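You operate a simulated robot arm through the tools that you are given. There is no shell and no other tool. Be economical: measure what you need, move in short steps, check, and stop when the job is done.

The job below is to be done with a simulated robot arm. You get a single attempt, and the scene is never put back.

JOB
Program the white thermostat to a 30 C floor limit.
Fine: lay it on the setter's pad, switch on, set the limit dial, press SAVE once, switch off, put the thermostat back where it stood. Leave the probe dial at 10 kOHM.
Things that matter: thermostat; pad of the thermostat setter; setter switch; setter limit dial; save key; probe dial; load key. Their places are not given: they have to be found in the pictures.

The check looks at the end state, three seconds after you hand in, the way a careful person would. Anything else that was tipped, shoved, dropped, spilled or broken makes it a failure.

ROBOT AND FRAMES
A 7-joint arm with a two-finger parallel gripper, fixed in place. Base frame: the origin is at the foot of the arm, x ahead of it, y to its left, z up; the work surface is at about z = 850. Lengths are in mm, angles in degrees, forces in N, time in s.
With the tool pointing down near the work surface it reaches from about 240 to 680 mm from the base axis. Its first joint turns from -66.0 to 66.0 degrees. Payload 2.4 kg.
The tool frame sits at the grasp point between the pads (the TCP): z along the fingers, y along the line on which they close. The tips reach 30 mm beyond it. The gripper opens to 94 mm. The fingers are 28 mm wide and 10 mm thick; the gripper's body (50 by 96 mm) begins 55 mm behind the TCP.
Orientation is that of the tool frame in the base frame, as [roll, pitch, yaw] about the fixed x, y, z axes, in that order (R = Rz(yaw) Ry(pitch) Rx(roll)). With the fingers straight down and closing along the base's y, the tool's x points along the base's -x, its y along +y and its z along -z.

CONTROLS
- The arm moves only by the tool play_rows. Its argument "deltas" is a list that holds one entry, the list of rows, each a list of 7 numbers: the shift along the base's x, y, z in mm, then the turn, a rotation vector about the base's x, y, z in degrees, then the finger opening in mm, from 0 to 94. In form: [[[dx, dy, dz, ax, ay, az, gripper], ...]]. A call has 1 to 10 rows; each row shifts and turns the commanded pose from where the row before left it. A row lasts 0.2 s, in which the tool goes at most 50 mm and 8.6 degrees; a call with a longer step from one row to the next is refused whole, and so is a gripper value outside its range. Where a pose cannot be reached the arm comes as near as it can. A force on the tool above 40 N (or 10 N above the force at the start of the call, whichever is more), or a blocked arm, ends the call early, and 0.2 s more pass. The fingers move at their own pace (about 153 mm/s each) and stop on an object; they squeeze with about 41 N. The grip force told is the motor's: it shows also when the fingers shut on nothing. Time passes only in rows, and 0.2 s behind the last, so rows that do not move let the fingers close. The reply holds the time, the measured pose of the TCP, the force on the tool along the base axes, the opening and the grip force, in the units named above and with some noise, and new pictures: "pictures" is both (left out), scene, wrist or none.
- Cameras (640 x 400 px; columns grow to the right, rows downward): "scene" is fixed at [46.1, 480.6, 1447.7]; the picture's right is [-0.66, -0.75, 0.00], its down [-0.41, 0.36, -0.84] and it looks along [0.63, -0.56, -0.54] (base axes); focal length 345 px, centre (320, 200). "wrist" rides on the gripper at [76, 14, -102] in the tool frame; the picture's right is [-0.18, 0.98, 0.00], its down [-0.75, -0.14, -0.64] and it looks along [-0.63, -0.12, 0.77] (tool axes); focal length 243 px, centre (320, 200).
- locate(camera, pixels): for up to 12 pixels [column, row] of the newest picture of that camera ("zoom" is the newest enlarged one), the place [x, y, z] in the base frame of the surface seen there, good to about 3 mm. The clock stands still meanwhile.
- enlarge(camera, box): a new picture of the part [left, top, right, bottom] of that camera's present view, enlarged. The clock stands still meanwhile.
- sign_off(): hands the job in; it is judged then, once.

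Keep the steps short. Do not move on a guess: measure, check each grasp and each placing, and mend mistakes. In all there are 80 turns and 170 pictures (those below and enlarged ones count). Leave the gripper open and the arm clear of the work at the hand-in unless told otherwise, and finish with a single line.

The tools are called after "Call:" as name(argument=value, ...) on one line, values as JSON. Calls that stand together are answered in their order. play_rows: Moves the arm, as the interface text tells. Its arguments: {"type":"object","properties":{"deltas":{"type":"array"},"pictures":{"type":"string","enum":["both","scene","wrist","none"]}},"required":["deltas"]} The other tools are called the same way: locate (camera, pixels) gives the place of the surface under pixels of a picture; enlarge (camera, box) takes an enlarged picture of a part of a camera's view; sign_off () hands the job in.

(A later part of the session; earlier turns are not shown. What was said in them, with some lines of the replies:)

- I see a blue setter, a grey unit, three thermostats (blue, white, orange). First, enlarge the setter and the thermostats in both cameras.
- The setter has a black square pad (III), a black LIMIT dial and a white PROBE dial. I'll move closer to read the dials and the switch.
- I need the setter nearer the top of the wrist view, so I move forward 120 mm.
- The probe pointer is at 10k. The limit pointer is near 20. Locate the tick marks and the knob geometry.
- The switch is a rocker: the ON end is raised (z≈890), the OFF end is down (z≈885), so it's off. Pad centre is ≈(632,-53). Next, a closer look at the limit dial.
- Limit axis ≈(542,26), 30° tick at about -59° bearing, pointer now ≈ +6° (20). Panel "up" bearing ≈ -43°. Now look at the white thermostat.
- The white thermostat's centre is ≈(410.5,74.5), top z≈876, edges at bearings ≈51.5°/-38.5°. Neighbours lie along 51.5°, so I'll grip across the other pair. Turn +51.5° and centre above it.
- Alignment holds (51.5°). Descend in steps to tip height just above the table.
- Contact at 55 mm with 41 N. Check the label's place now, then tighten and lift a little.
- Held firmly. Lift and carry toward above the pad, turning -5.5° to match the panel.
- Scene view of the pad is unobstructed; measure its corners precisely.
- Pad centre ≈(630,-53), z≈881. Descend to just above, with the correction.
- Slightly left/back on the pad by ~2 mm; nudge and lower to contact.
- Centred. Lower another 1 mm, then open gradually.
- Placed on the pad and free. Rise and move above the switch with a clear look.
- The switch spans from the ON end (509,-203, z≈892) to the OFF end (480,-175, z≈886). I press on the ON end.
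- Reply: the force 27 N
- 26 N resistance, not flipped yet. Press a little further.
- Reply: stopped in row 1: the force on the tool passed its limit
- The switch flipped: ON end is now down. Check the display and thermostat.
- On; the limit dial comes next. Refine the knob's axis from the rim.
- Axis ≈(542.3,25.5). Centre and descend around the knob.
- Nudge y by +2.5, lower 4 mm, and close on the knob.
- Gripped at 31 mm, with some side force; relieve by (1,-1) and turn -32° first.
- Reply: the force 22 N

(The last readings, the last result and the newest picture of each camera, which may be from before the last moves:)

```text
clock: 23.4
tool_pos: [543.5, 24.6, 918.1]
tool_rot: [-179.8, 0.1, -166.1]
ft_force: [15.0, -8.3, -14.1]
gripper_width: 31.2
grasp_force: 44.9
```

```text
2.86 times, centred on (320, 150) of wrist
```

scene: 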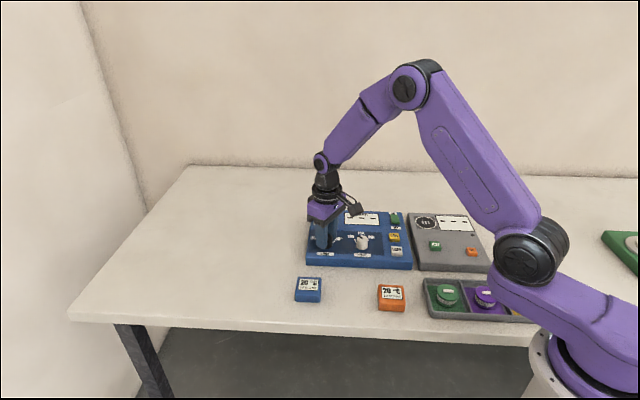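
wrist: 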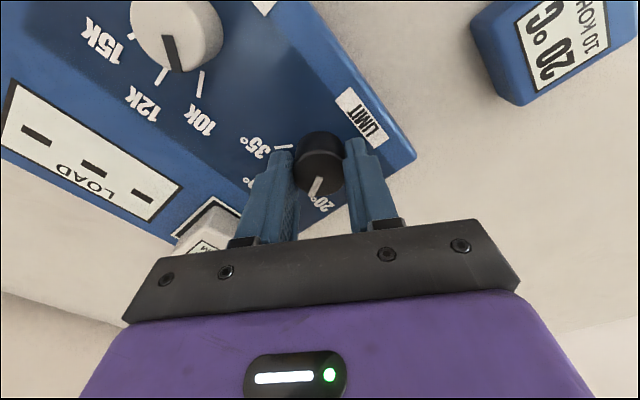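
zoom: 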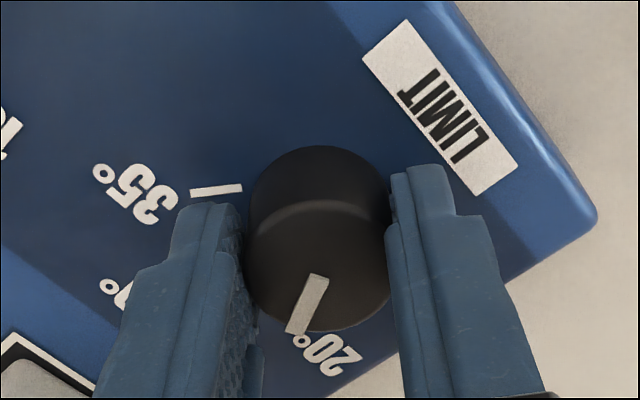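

The pointer turns with the gripper. Relieve the side force slightly and turn the second -32°.

Call:
play_rows(deltas=[[[1, -0.5, -0.5, 0, 0, -8, 24], [0, 0, 0, 0, 0, -8, 24], [0, 0, 0, 0, 0, -8, 24], [0, 0, 0, 0, 0, -8, 24], [0, 0, 0, 0, 0, 0, 24]]], pictures="wrist")

Call:
enlarge(camera="wrist", box=[240, 80, 400, 220])

```text
clock: 24.6
tool_pos: [543.6, 25.4, 917.2]
tool_rot: [-179.9, -0.1, 162.0]
ft_force: [2.1, -6.4, 4.2]
gripper_width: 31.3
grasp_force: 45.1
```

wrist: 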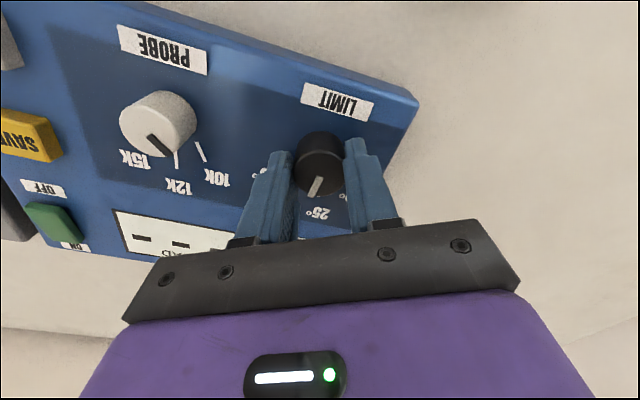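

```text
2.86 times, centred on (320, 150) of wrist
```

zoom: 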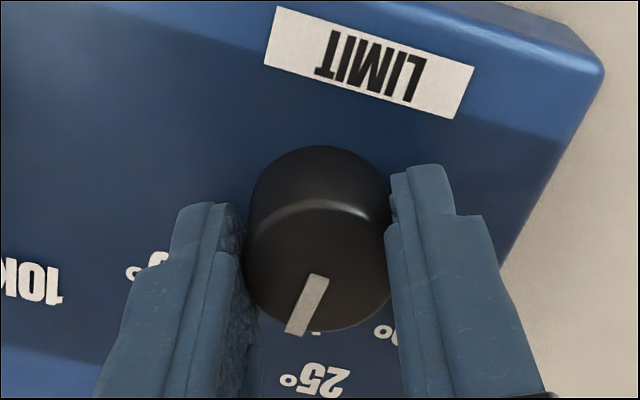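

Open and rise to read the dial.

Call:
play_rows(deltas=[[[0, 0, 0, 0, 0, 0, 44], [0, 0, 0, 0, 0, 0, 60], [0, 0, 40, 0, 0, 0, 60], [0, 0, 30, 0, 0, 0, 60], [0, 0, 0, 0, 0, 0, 60]]], pictures="wrist")

Call:
enlarge(camera="wrist", box=[230, 60, 410, 190])

Call:
enlarge(camera="scene", box=[290, 200, 420, 270])

```text
clock: 25.8
tool_pos: [542.7, 22.8, 988.0]
tool_rot: [-179.9, -0.1, 162.1]
ft_force: [0.6, 0.0, -0.8]
gripper_width: 60.0
grasp_force: 0.1
```

wrist: 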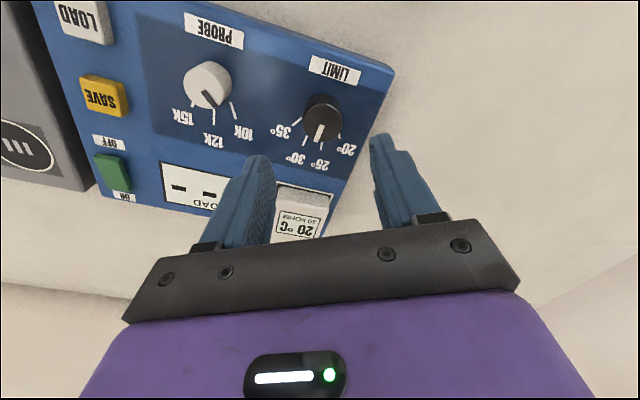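

```text
3.08 times, centred on (320, 125) of wrist
```

zoom: 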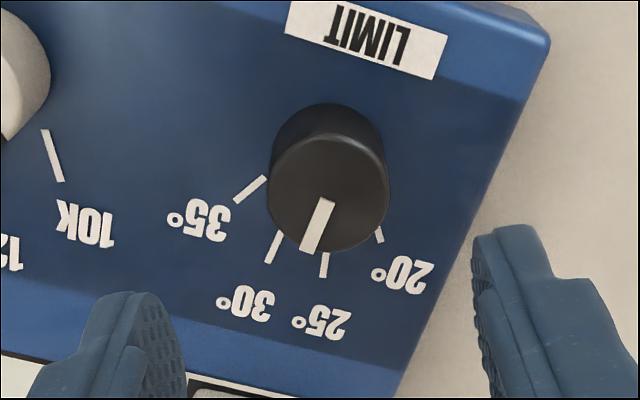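

```text
4.92 times, centred on (355, 235) of scene
```

zoom: 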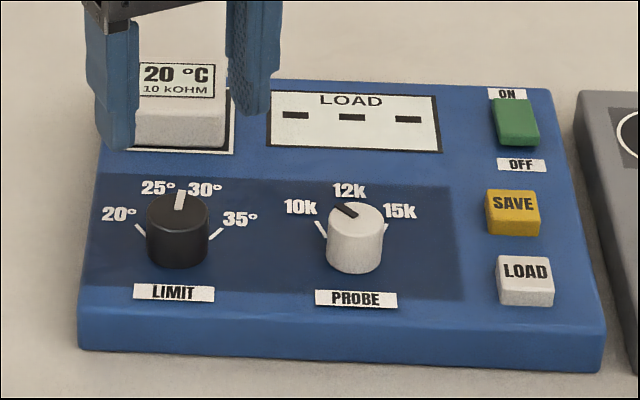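

The pointer looks parallel to the 30° tick. Verify numerically.

Call:
enlarge(camera="wrist", box=[280, 80, 360, 150])

```text
5.71 times, centred on (320, 115) of wrist
```

zoom: 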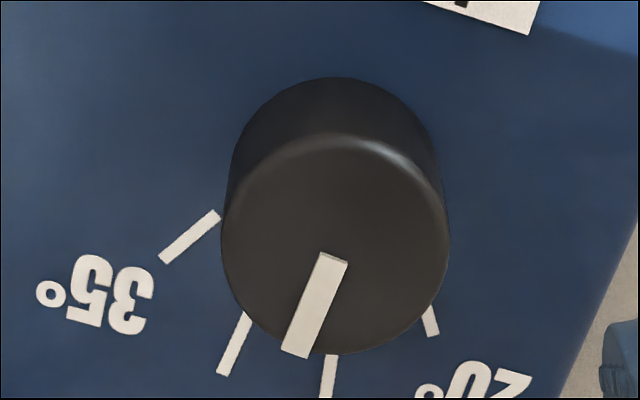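

Call:
locate(camera="zoom", pixels=[[332, 257], [296, 353], [245, 315], [222, 374], [215, 213], [163, 260], [331, 356], [326, 398], [429, 308], [436, 335]])

```text
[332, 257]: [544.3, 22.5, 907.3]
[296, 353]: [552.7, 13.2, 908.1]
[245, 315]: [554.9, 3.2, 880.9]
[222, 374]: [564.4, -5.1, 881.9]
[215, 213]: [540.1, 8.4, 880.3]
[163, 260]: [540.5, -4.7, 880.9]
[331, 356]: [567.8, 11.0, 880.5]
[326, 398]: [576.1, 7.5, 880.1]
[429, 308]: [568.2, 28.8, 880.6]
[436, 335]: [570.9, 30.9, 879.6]
```

Cross-check the pointer angle from the scene camera.

Call:
enlarge(camera="scene", box=[310, 225, 342, 249])

```text
16.00 times, centred on (326, 237) of scene
```

zoom: 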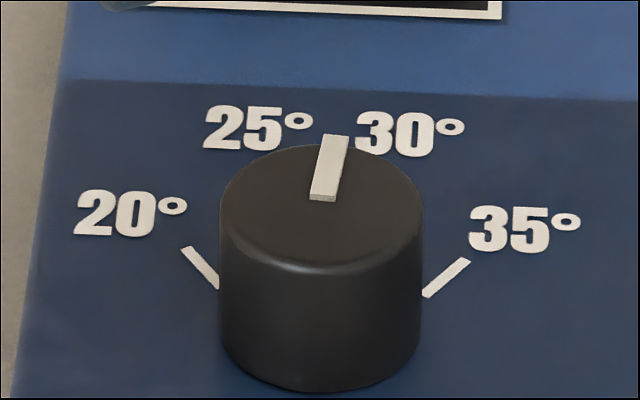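

Pointer vs tick evidence is ambiguous to ~8°. I'll put the wrist camera straight above the dial (top of picture ≈ vertical view).

Call:
play_rows(deltas=[[[20, -12, 10, 0, 0, 0, 60], [20, -12, 0, 0, 0, 0, 60], [18, -11, 0, 0, 0, 0, 60], [0, 0, 0, 0, 0, 0, 60]]], pictures="wrist")

Call:
enlarge(camera="wrist", box=[260, 0, 380, 90])

Call:
enlarge(camera="wrist", box=[160, 0, 380, 130])

```text
clock: 26.8
tool_pos: [601.1, -10.8, 998.3]
tool_rot: [-179.9, 0.0, 162.1]
ft_force: [0.3, -0.2, 0.3]
gripper_width: 59.8
grasp_force: 0.1
```

wrist: 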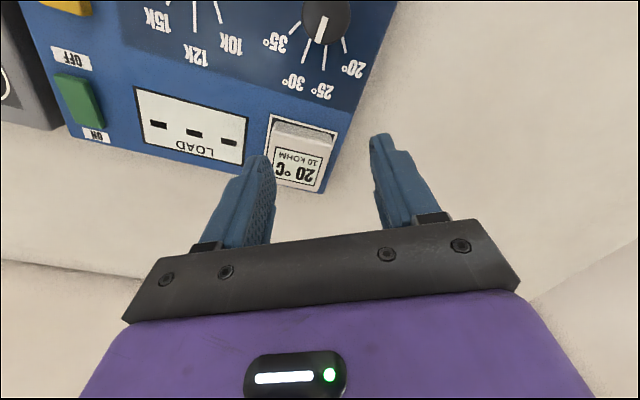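

```text
4.44 times, centred on (320, 45) of wrist
```

zoom: 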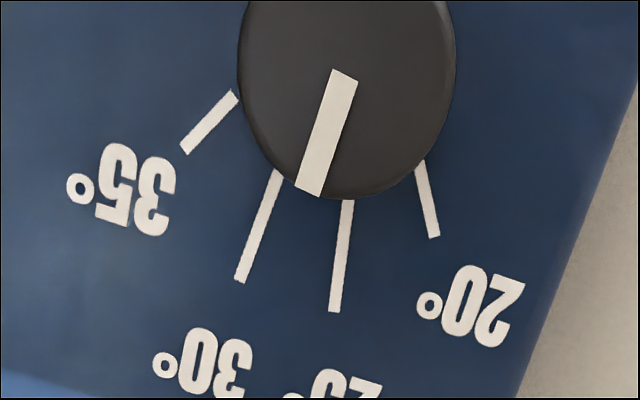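

```text
2.91 times, centred on (270, 65) of wrist
```

zoom: 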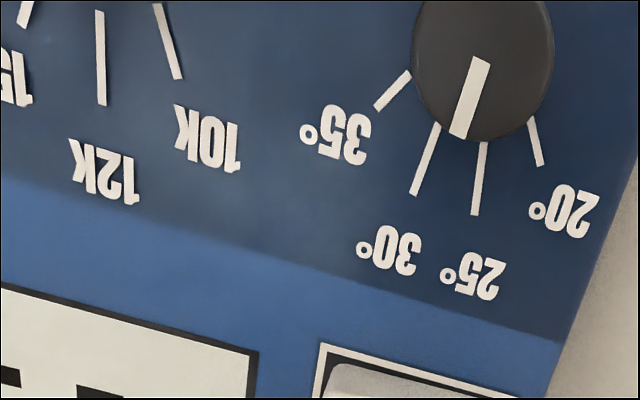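

From above, the tick marks are leader lines: their inner ends sit on the dial circle at about ±20°/±60° from panel-up, then bend to the labels. The pointer now lies between the inner ends of 25 and 30, so it needs about -16° more. Go back to the knob.

Call:
play_rows(deltas=[[[-20, 12, 0, 0, 0, 0, 60], [-20, 12, 0, 0, 0, 0, 60], [-18, 11.5, -20, 0, 0, 0, 60], [0, 0, -30, 0, 0, 0, 60], [0, 0, -27, 0, 0, 0, 60], [0, 0, 0, 0, 0, 0, 60]]], pictures="wrist")

```text
clock: 28.2
tool_pos: [543.8, 24.5, 920.6]
tool_rot: [-179.9, 0.1, 162.0]
ft_force: [0.5, 0.0, -0.4]
gripper_width: 60.1
grasp_force: 0.1
```

wrist: 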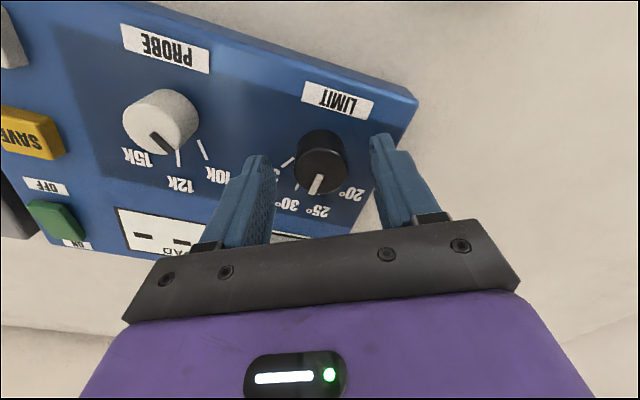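

Call:
play_rows(deltas=[[[0, 0, -2.5, 0, 0, 0, 44], [0, 0, 0, 0, 0, 0, 24], [0, 0, 0, 0, 0, 0, 24], [0, 0, 0, 0, 0, -5.5, 24], [0, 0, 0, 0, 0, -5.5, 24], [0, 0, 0, 0, 0, -5.5, 24], [0, 0, 0, 0, 0, 0, 24], [0, 0, 0, 0, 0, 0, 44], [0, 0, 0, 0, 0, 0, 60]]], pictures="none")

Call:
play_rows(deltas=[[[0, 0, 40, 0, 0, 0, 60], [0, 0, 40, 0, 0, 0, 60], [22, -18, 0, 0, 0, 5.5, 60], [22, -18, 0, 0, 0, 5.5, 60], [14, 0, 0, 0, 0, 5.5, 60], [0, 0, 0, 0, 0, 0, 60]]], pictures="wrist")

Call:
enlarge(camera="wrist", box=[260, 0, 380, 90])

```text
clock: 30.2
tool_pos: [544.1, 25.9, 918.1]
tool_rot: [-179.8, 0.0, 145.5]
ft_force: [-0.4, 0.8, 0.5]
gripper_width: 60.2
grasp_force: 0.2
```

```text
clock: 31.6
tool_pos: [599.8, -11.1, 1000.5]
tool_rot: [-179.9, 0.0, 162.0]
ft_force: [-0.1, 0.4, 0.0]
gripper_width: 59.7
grasp_force: 0.1
```

wrist: 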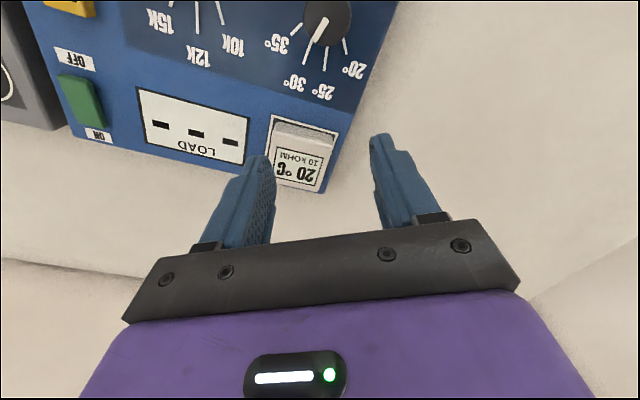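

```text
4.44 times, centred on (320, 45) of wrist
```

zoom: 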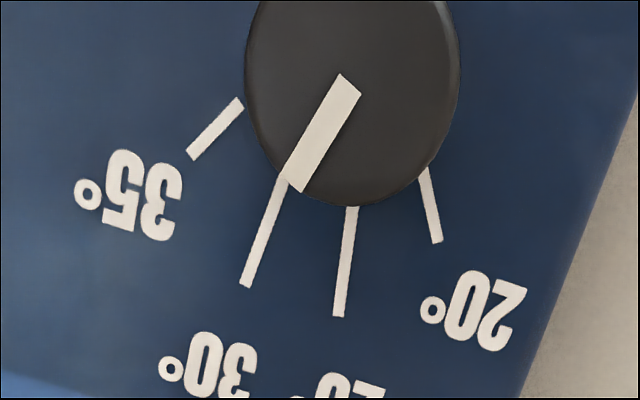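

The pointer now meets the 30 mark; probe and switch unchanged. Next: closed fingers over SAVE at ≈(443,-121), z≈890.

Call:
play_rows(deltas=[[[-40, -28, 0, 0, 0, 0, 30], [-40, -28, 0, 0, 0, 0, 0], [-40, -28, 0, 0, 0, 0, 0], [-37, -26, 0, 0, 0, 0, 0], [0, 0, -30, 0, 0, 0, 0], [0, 0, 0, 0, 0, 0, 0]]], pictures="wrist")

Call:
enlarge(camera="scene", box=[360, 200, 424, 260])

```text
clock: 33.0
tool_pos: [443.7, -122.1, 970.5]
tool_rot: [-180.0, 0.0, 161.9]
ft_force: [0.9, 0.2, -0.7]
gripper_width: 0.0
grasp_force: 32.9
```

wrist: 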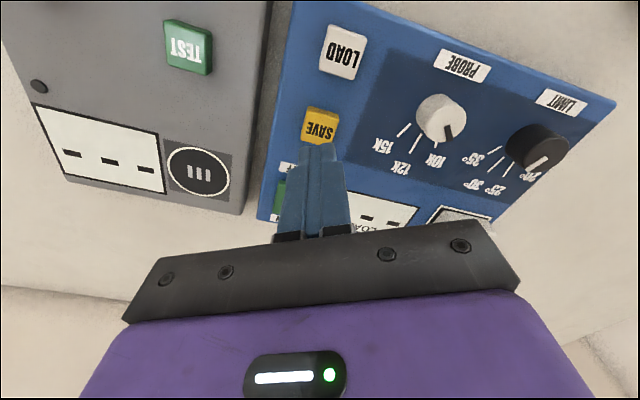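

```text
6.67 times, centred on (392, 230) of scene
```

zoom: 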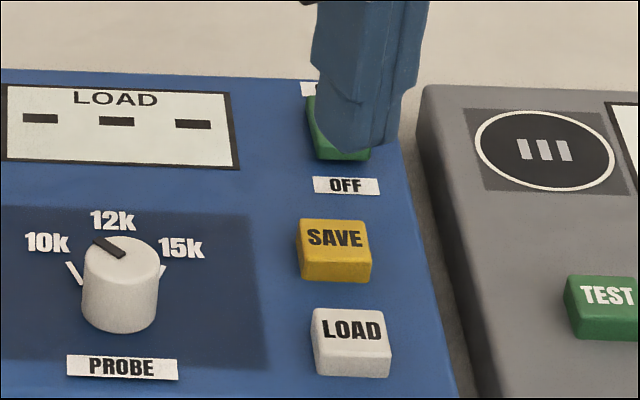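

Call:
locate(camera="zoom", pixels=[[302, 223], [361, 225], [368, 250], [306, 248], [335, 237], [334, 320], [350, 330]])

Call:
locate(camera="wrist", pixels=[[320, 125], [310, 110], [336, 115], [308, 138], [333, 143]])

```text
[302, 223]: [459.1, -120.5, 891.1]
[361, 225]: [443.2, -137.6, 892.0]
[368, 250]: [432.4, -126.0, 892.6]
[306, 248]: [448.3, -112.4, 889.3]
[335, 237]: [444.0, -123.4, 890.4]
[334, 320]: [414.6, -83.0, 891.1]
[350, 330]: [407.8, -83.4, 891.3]
```

```text
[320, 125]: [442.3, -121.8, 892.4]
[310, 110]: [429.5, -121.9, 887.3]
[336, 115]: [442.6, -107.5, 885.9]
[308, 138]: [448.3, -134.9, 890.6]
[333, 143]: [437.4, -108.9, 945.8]
```

SAVE centre ≈(445,-123.5), z≈890.5. Descend and press in one motion, then retract.

Call:
play_rows(deltas=[[[1, -1, -25, 0, 0, 0, 0], [0, 0, -20, 0, 0, 0, 0], [0, 0, -4, 0, 0, 0, 0], [0, 0, -2, 0, 0, 0, 0], [0, 0, -2, 0, 0, 0, 0], [0, 0, -1.5, 0, 0, 0, 0]]], pictures="none")

Call:
enlarge(camera="scene", box=[300, 190, 424, 270])

```text
clock: 34.4
tool_pos: [445.9, -122.1, 915.8]
tool_rot: [-179.9, 0.0, 162.0]
ft_force: [-4.8, -0.5, 10.6]
gripper_width: 0.0
grasp_force: 33.1
```

```text
5.00 times, centred on (362, 230) of scene
```

zoom: 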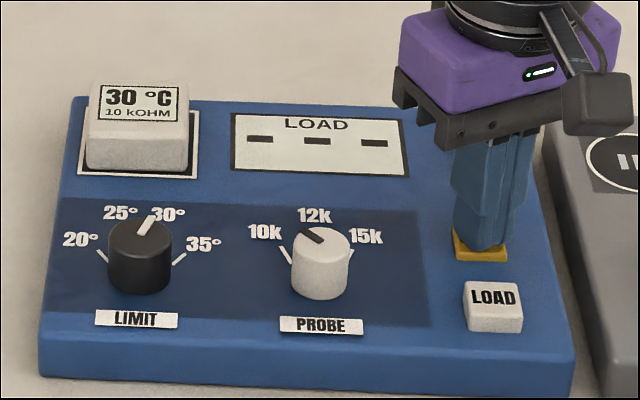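

The thermostat reads "30 °C / 10 kOHM". Retract, turn back to the earlier yaw and go above the OFF end.

Call:
play_rows(deltas=[[[0, 0, 30, 0, 0, 0, 0], [0, 0, 40, 0, 0, 8, 0], [10, -15, 0, 0, 0, 8, 0], [10, -15, 0, 0, 0, 8, 0], [10, -15, 0, 0, 0, 8, 0], [8, -10, 0, 0, 0, 8, 0], [0, 0, 0, 0, 0, 8, 0], [0, 0, 0, 0, 0, 8, 0], [0, 0, 0, 0, 0, 8, 0], [0, 0, 0, 0, 0, 0, 0]]], pictures="wrist")

Call:
enlarge(camera="scene", box=[300, 190, 424, 270])

Call:
enlarge(camera="wrist", box=[260, 60, 420, 180])

```text
clock: 36.6
tool_pos: [482.5, -177.6, 983.7]
tool_rot: [-179.9, 0.0, -134.0]
ft_force: [-0.5, -0.6, -0.4]
gripper_width: 0.0
grasp_force: 33.5
```

wrist: 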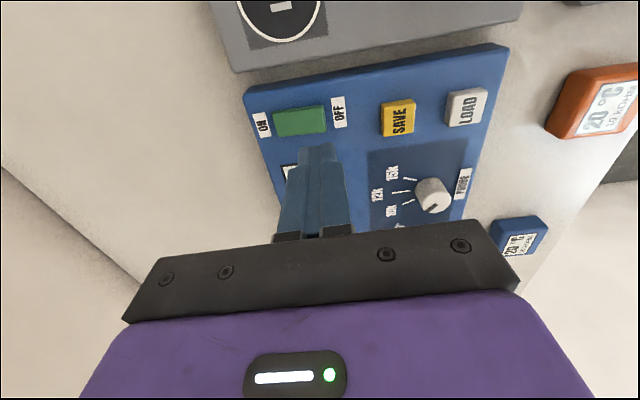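

```text
5.00 times, centred on (362, 230) of scene
```

zoom: 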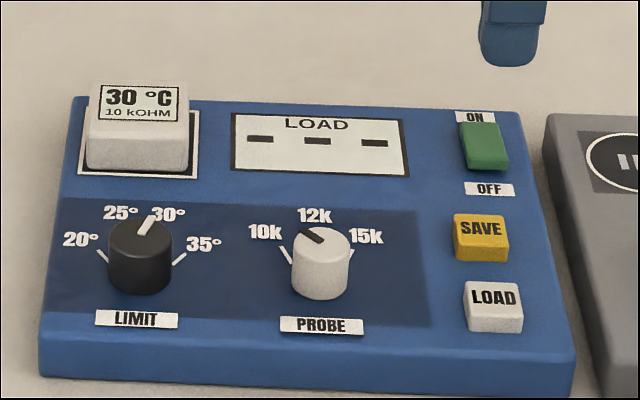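

```text
3.33 times, centred on (340, 120) of wrist
```

zoom: 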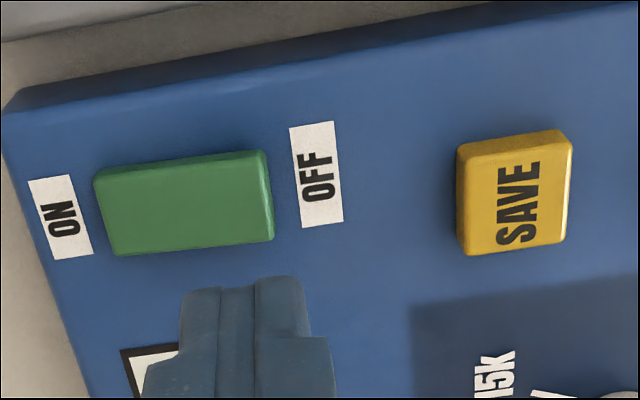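

Over the OFF end. Press down.

Call:
play_rows(deltas=[[[-1, 1, -30, 0, 0, 0, 0], [0, 0, -28, 0, 0, 0, 0], [0, 0, -4, 0, 0, 0, 0], [0, 0, -2, 0, 0, 0, 0], [0, 0, -2, 0, 0, 0, 0], [0, 0, -2, 0, 0, 0, 0]]], pictures="none")

Call:
play_rows(deltas=[[[0, 0, 30, 0, 0, 0, 0], [0, 0, 40, 0, 0, 0, 0], [0, 0, 0, 0, 0, 0, 0]]], pictures="wrist")

Call:
enlarge(camera="scene", box=[360, 200, 420, 240])

```text
clock: 38.0
tool_pos: [481.8, -176.1, 917.6]
tool_rot: [-179.8, 0.1, -134.0]
ft_force: [-10.5, 1.7, 31.0]
gripper_width: 0.0
grasp_force: 32.6
```

```text
clock: 38.8
tool_pos: [480.9, -173.2, 986.8]
tool_rot: [-180.0, 0.0, -133.9]
ft_force: [-0.1, -0.6, 0.0]
gripper_width: 0.0
grasp_force: 32.6
```

wrist: 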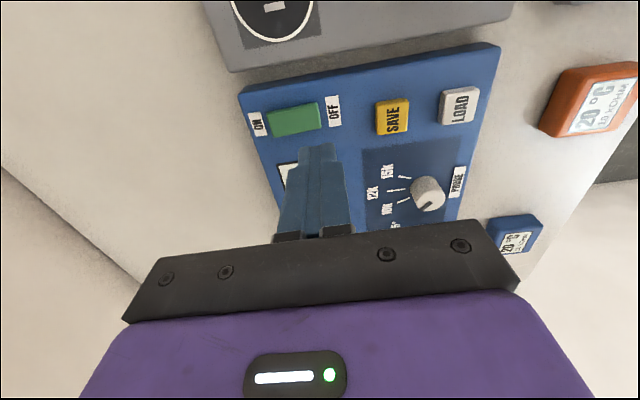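

```text
10.00 times, centred on (390, 220) of scene
```

zoom: 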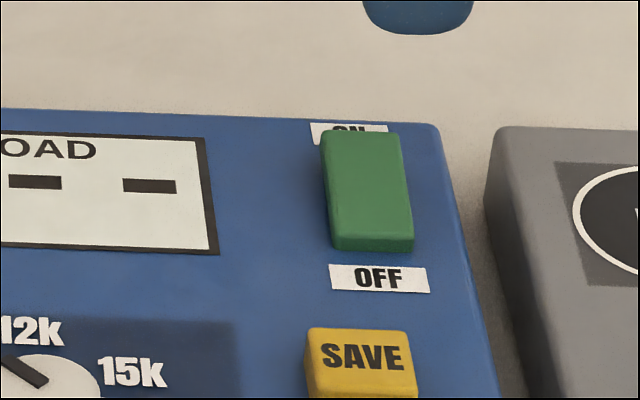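

Switch is OFF (ON end raised). Now go back over the thermostat with the gripper open.

Call:
play_rows(deltas=[[[0, 0, 10, 0, 0, 0, 40], [37, 30, 0, 0, 0, 0, 84], [37, 30, 0, 0, 0, 0, 84], [37, 31, 0, 0, 0, 0, 84], [36.5, 30, 0, 0, 0, 0, 84], [0, 0, 0, 0, 0, 0, 84], [0, 0, -30, 0, 0, 0, 84], [0, 0, 0, 0, 0, 0, 84]]], pictures="wrist")

Call:
enlarge(camera="scene", box=[300, 190, 380, 240])

```text
clock: 40.6
tool_pos: [632.4, -55.7, 963.9]
tool_rot: [-179.9, 0.0, -134.0]
ft_force: [-0.4, 0.6, -0.1]
gripper_width: 83.9
grasp_force: 0.1
```

wrist: 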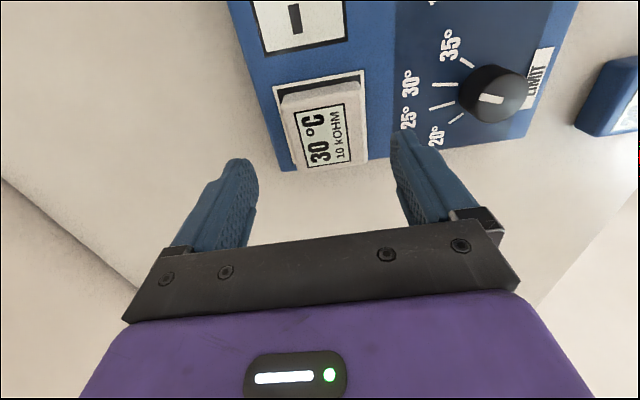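

```text
8.00 times, centred on (340, 215) of scene
```

zoom: 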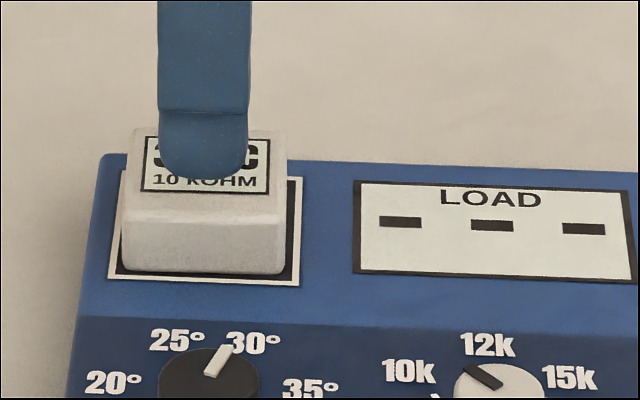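

Call:
play_rows(deltas=[[[-3, 3, -20, 0, 0, 0, 84], [0, 0, -20, 0, 0, 0, 84], [0, 0, -5, 0, 0, 0, 84], [0, 0, 0, 0, 0, 0, 84]]], pictures="wrist")

```text
clock: 41.6
tool_pos: [627.8, -49.8, 920.4]
tool_rot: [-179.9, 0.0, -134.0]
ft_force: [0.1, 0.0, -0.2]
gripper_width: 83.9
grasp_force: 0.1
```

wrist: 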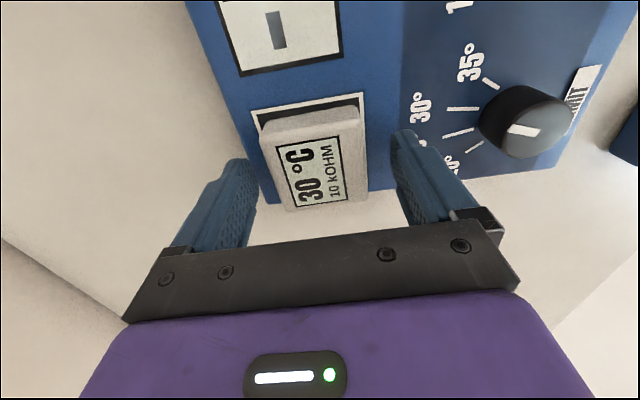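

Call:
play_rows(deltas=[[[0.5, -1, -5, 0, 0, 0, 84], [0, 0, 0, 0, 0, 0, 64], [0, 0, 0, 0, 0, 0, 44], [0, 0, 0, 0, 0, 0, 44], [0, 0, 0, 0, 0, 0, 44]]], pictures="wrist")

Call:
enlarge(camera="wrist", box=[220, 80, 440, 230])

```text
clock: 42.8
tool_pos: [628.4, -51.8, 916.5]
tool_rot: [-179.9, 0.0, -133.9]
ft_force: [0.1, -0.1, 0.1]
gripper_width: 55.0
grasp_force: 41.4
```

wrist: 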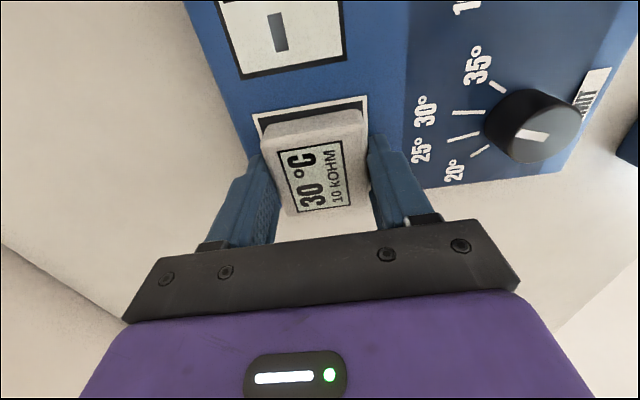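

```text
2.67 times, centred on (330, 155) of wrist
```

zoom: 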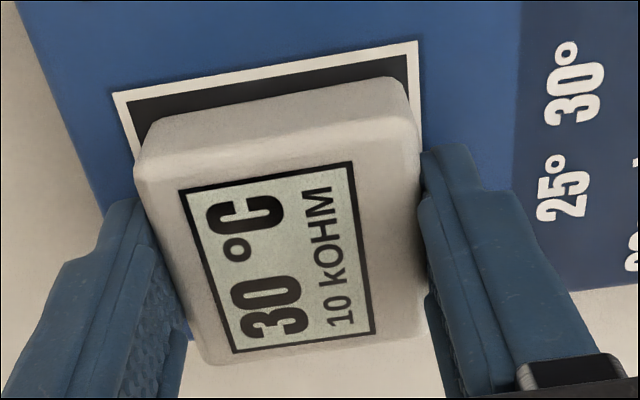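

The grasp matches the original one pixel for pixel. Lift and carry back.

Call:
play_rows(deltas=[[[0, 0, 40, 0, 0, 0, 44], [0, 0, 45, 0, 0, 0, 44], [-37, 21, 0, 0, 0, 1, 44], [-37, 21, 0, 0, 0, 1, 44], [-37, 21, 0, 0, 0, 1, 44], [-37, 21, 0, 0, 0, 1.5, 44], [-37, 21, 0, 0, 0, 1, 44], [-33, 20.5, 0, 0, 0, 0, 44], [0, 0, 0, 0, 0, 0, 44]]], pictures="scene")

Call:
play_rows(deltas=[[[0, 0, -35, 0, 0, 0, 44], [0, 0, -35, 0, 0, 0, 44], [0, 0, -30, 0, 0, 0, 44], [0, 0, 0, 0, 0, 0, 44]]], pictures="wrist")

```text
clock: 44.8
tool_pos: [409.5, 72.1, 1001.6]
tool_rot: [-179.9, 0.0, -128.6]
ft_force: [-0.1, 0.3, -1.3]
gripper_width: 55.1
grasp_force: 41.1
```

scene: 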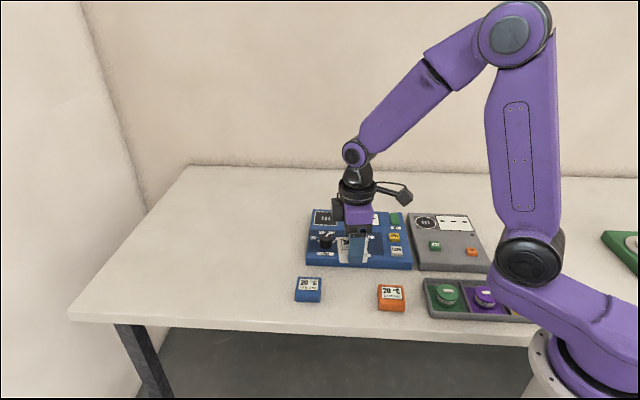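

```text
clock: 45.8
tool_pos: [410.4, 72.1, 900.9]
tool_rot: [-179.9, 0.0, -128.5]
ft_force: [-0.7, 0.3, -1.0]
gripper_width: 55.2
grasp_force: 41.2
```

wrist: 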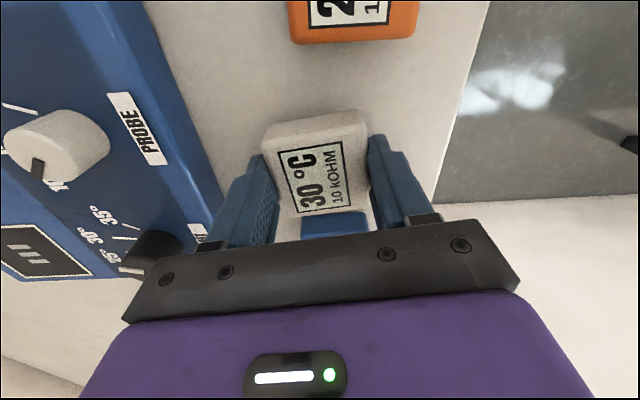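

Correct y by +1.7 and lower to about 886, then compare with the original grasp picture.

Call:
play_rows(deltas=[[[0, 1.7, -8, 0, 0, 0, 44], [0, 0, -4, 0, 0, 0, 44], [0, 0, -2, 0, 0, 0, 44], [0, 0, 0, 0, 0, 0, 44]]], pictures="wrist")

```text
clock: 46.8
tool_pos: [409.7, 74.9, 886.6]
tool_rot: [-179.8, 0.0, -128.5]
ft_force: [-0.2, 0.5, -1.3]
gripper_width: 55.5
grasp_force: 41.3
```

wrist: 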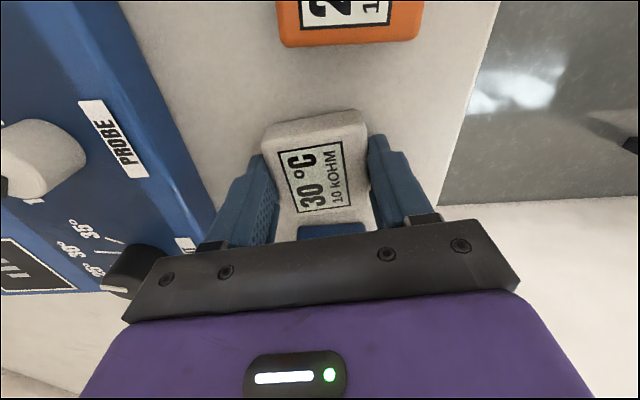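

Nearly identical to the original picture. Lower 1.5 mm to the table, release, rise.

Call:
play_rows(deltas=[[[0.3, -0.4, -1, 0, 0, 0, 44], [0, 0, -0.7, 0, 0, 0, 44], [0, 0, 0, 0, 0, 0, 44], [0, 0, 0, 0, 0, 0, 64], [0, 0, 0, 0, 0, 0, 84], [0, 0, 0, 0, 0, 0, 84], [0, 0, 30, 0, 0, 0, 84], [0, 0, 50, 0, 0, 0, 84], [0, 0, 10, 0, 0, 0, 84]]])

Call:
enlarge(camera="wrist", box=[260, 60, 380, 160])

```text
clock: 48.8
tool_pos: [409.2, 72.6, 975.4]
tool_rot: [-179.9, 0.0, -128.5]
ft_force: [0.9, -0.1, -0.6]
gripper_width: 84.1
grasp_force: 0.1
```

scene: 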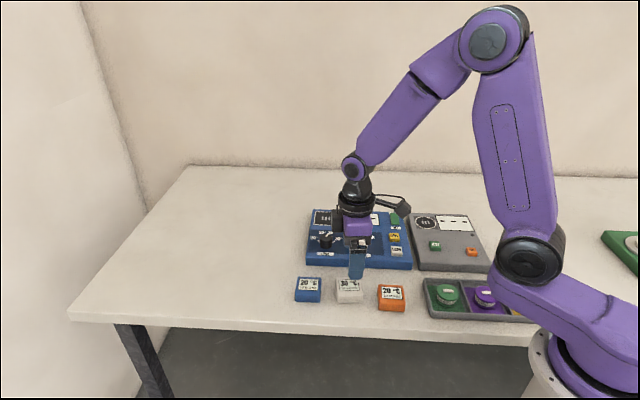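
wrist: 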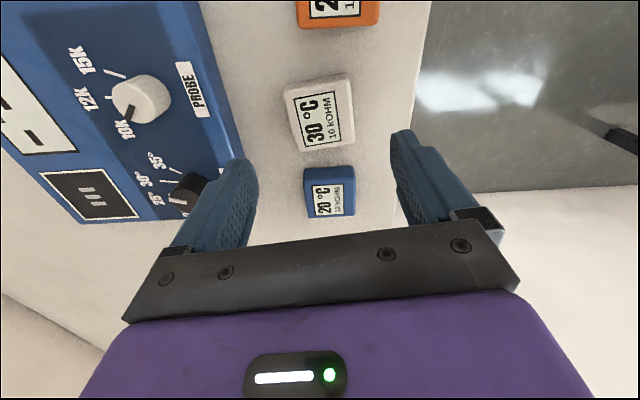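

```text
4.00 times, centred on (320, 110) of wrist
```

zoom: 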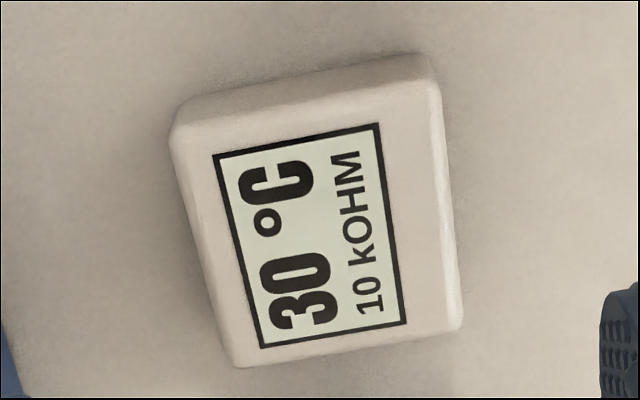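

Back in place within about 1 mm and 1°. Clear the arm upward and take a last look.

Call:
play_rows(deltas=[[[0, -15, 50, 0, 0, 0, 94], [-10, -30, 50, 0, 0, 0, 94], [-20, -40, 50, 0, 0, 0, 94], [-10, -40, 30, 0, 0, 0, 94], [0, 0, 0, 0, 0, 0, 94]]], pictures="scene")

Call:
enlarge(camera="scene", box=[285, 200, 425, 320])

```text
refused: row 1 steps farther than a row can; nothing moved
```

```text
3.33 times, centred on (355, 260) of scene
```

zoom: 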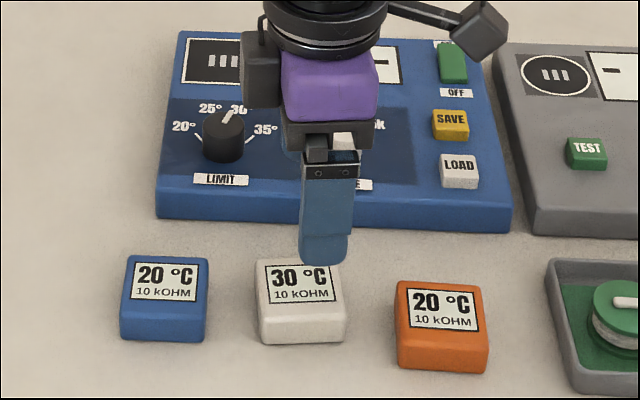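

The first row stepped too far and the call was refused. Retry with shorter steps.

Call:
play_rows(deltas=[[[0, 0, 40, 0, 0, 0, 94], [0, 0, 40, 0, 0, 0, 94], [-5, -25, 35, 0, 0, 0, 94], [-10, -35, 20, 0, 0, 0, 94], [-10, -40, 10, 0, 0, 0, 94], [0, 0, 0, 0, 0, 0, 94]]], pictures="scene")

Call:
enlarge(camera="scene", box=[285, 200, 425, 320])

Call:
enlarge(camera="scene", box=[285, 265, 415, 325])

```text
clock: 50.2
tool_pos: [384.5, -26.5, 1121.4]
tool_rot: [-179.9, 0.0, -128.4]
ft_force: [-0.5, -0.4, 1.1]
gripper_width: 94.0
grasp_force: 0.2
```

scene: 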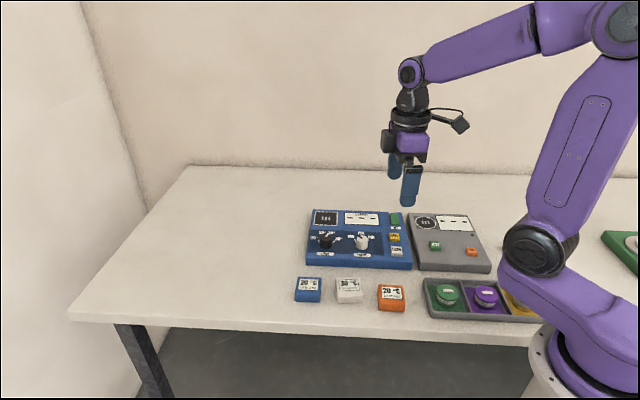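

```text
3.33 times, centred on (355, 260) of scene
```

zoom: 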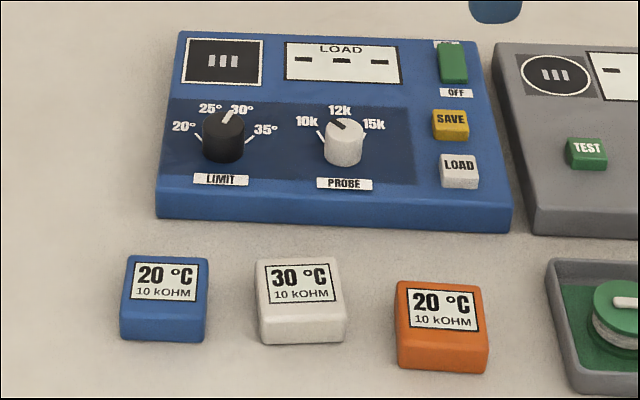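

```text
4.92 times, centred on (350, 295) of scene
```

zoom: 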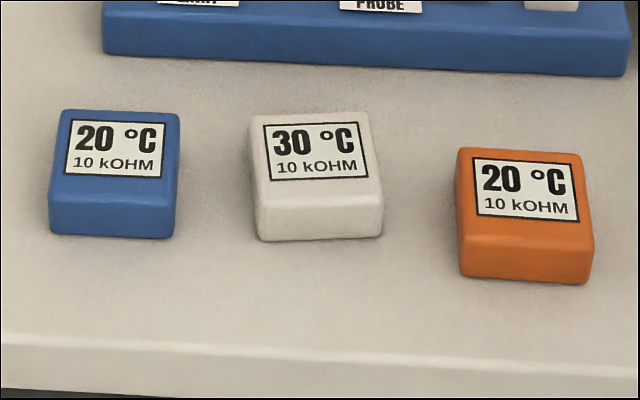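

The thermostat is back within about 1 mm and reads 30 °C / 10 kOHM. The switch is off, the probe dial is at 10k and the neighbours are untouched. Handing in.

Call:
sign_off()

```text
The job is handed in.
```

The white thermostat is programmed to a 30 °C floor limit and is back where it stood, to within about 1 mm and 1°; the setter is off and its probe dial still reads 10 kOHM.
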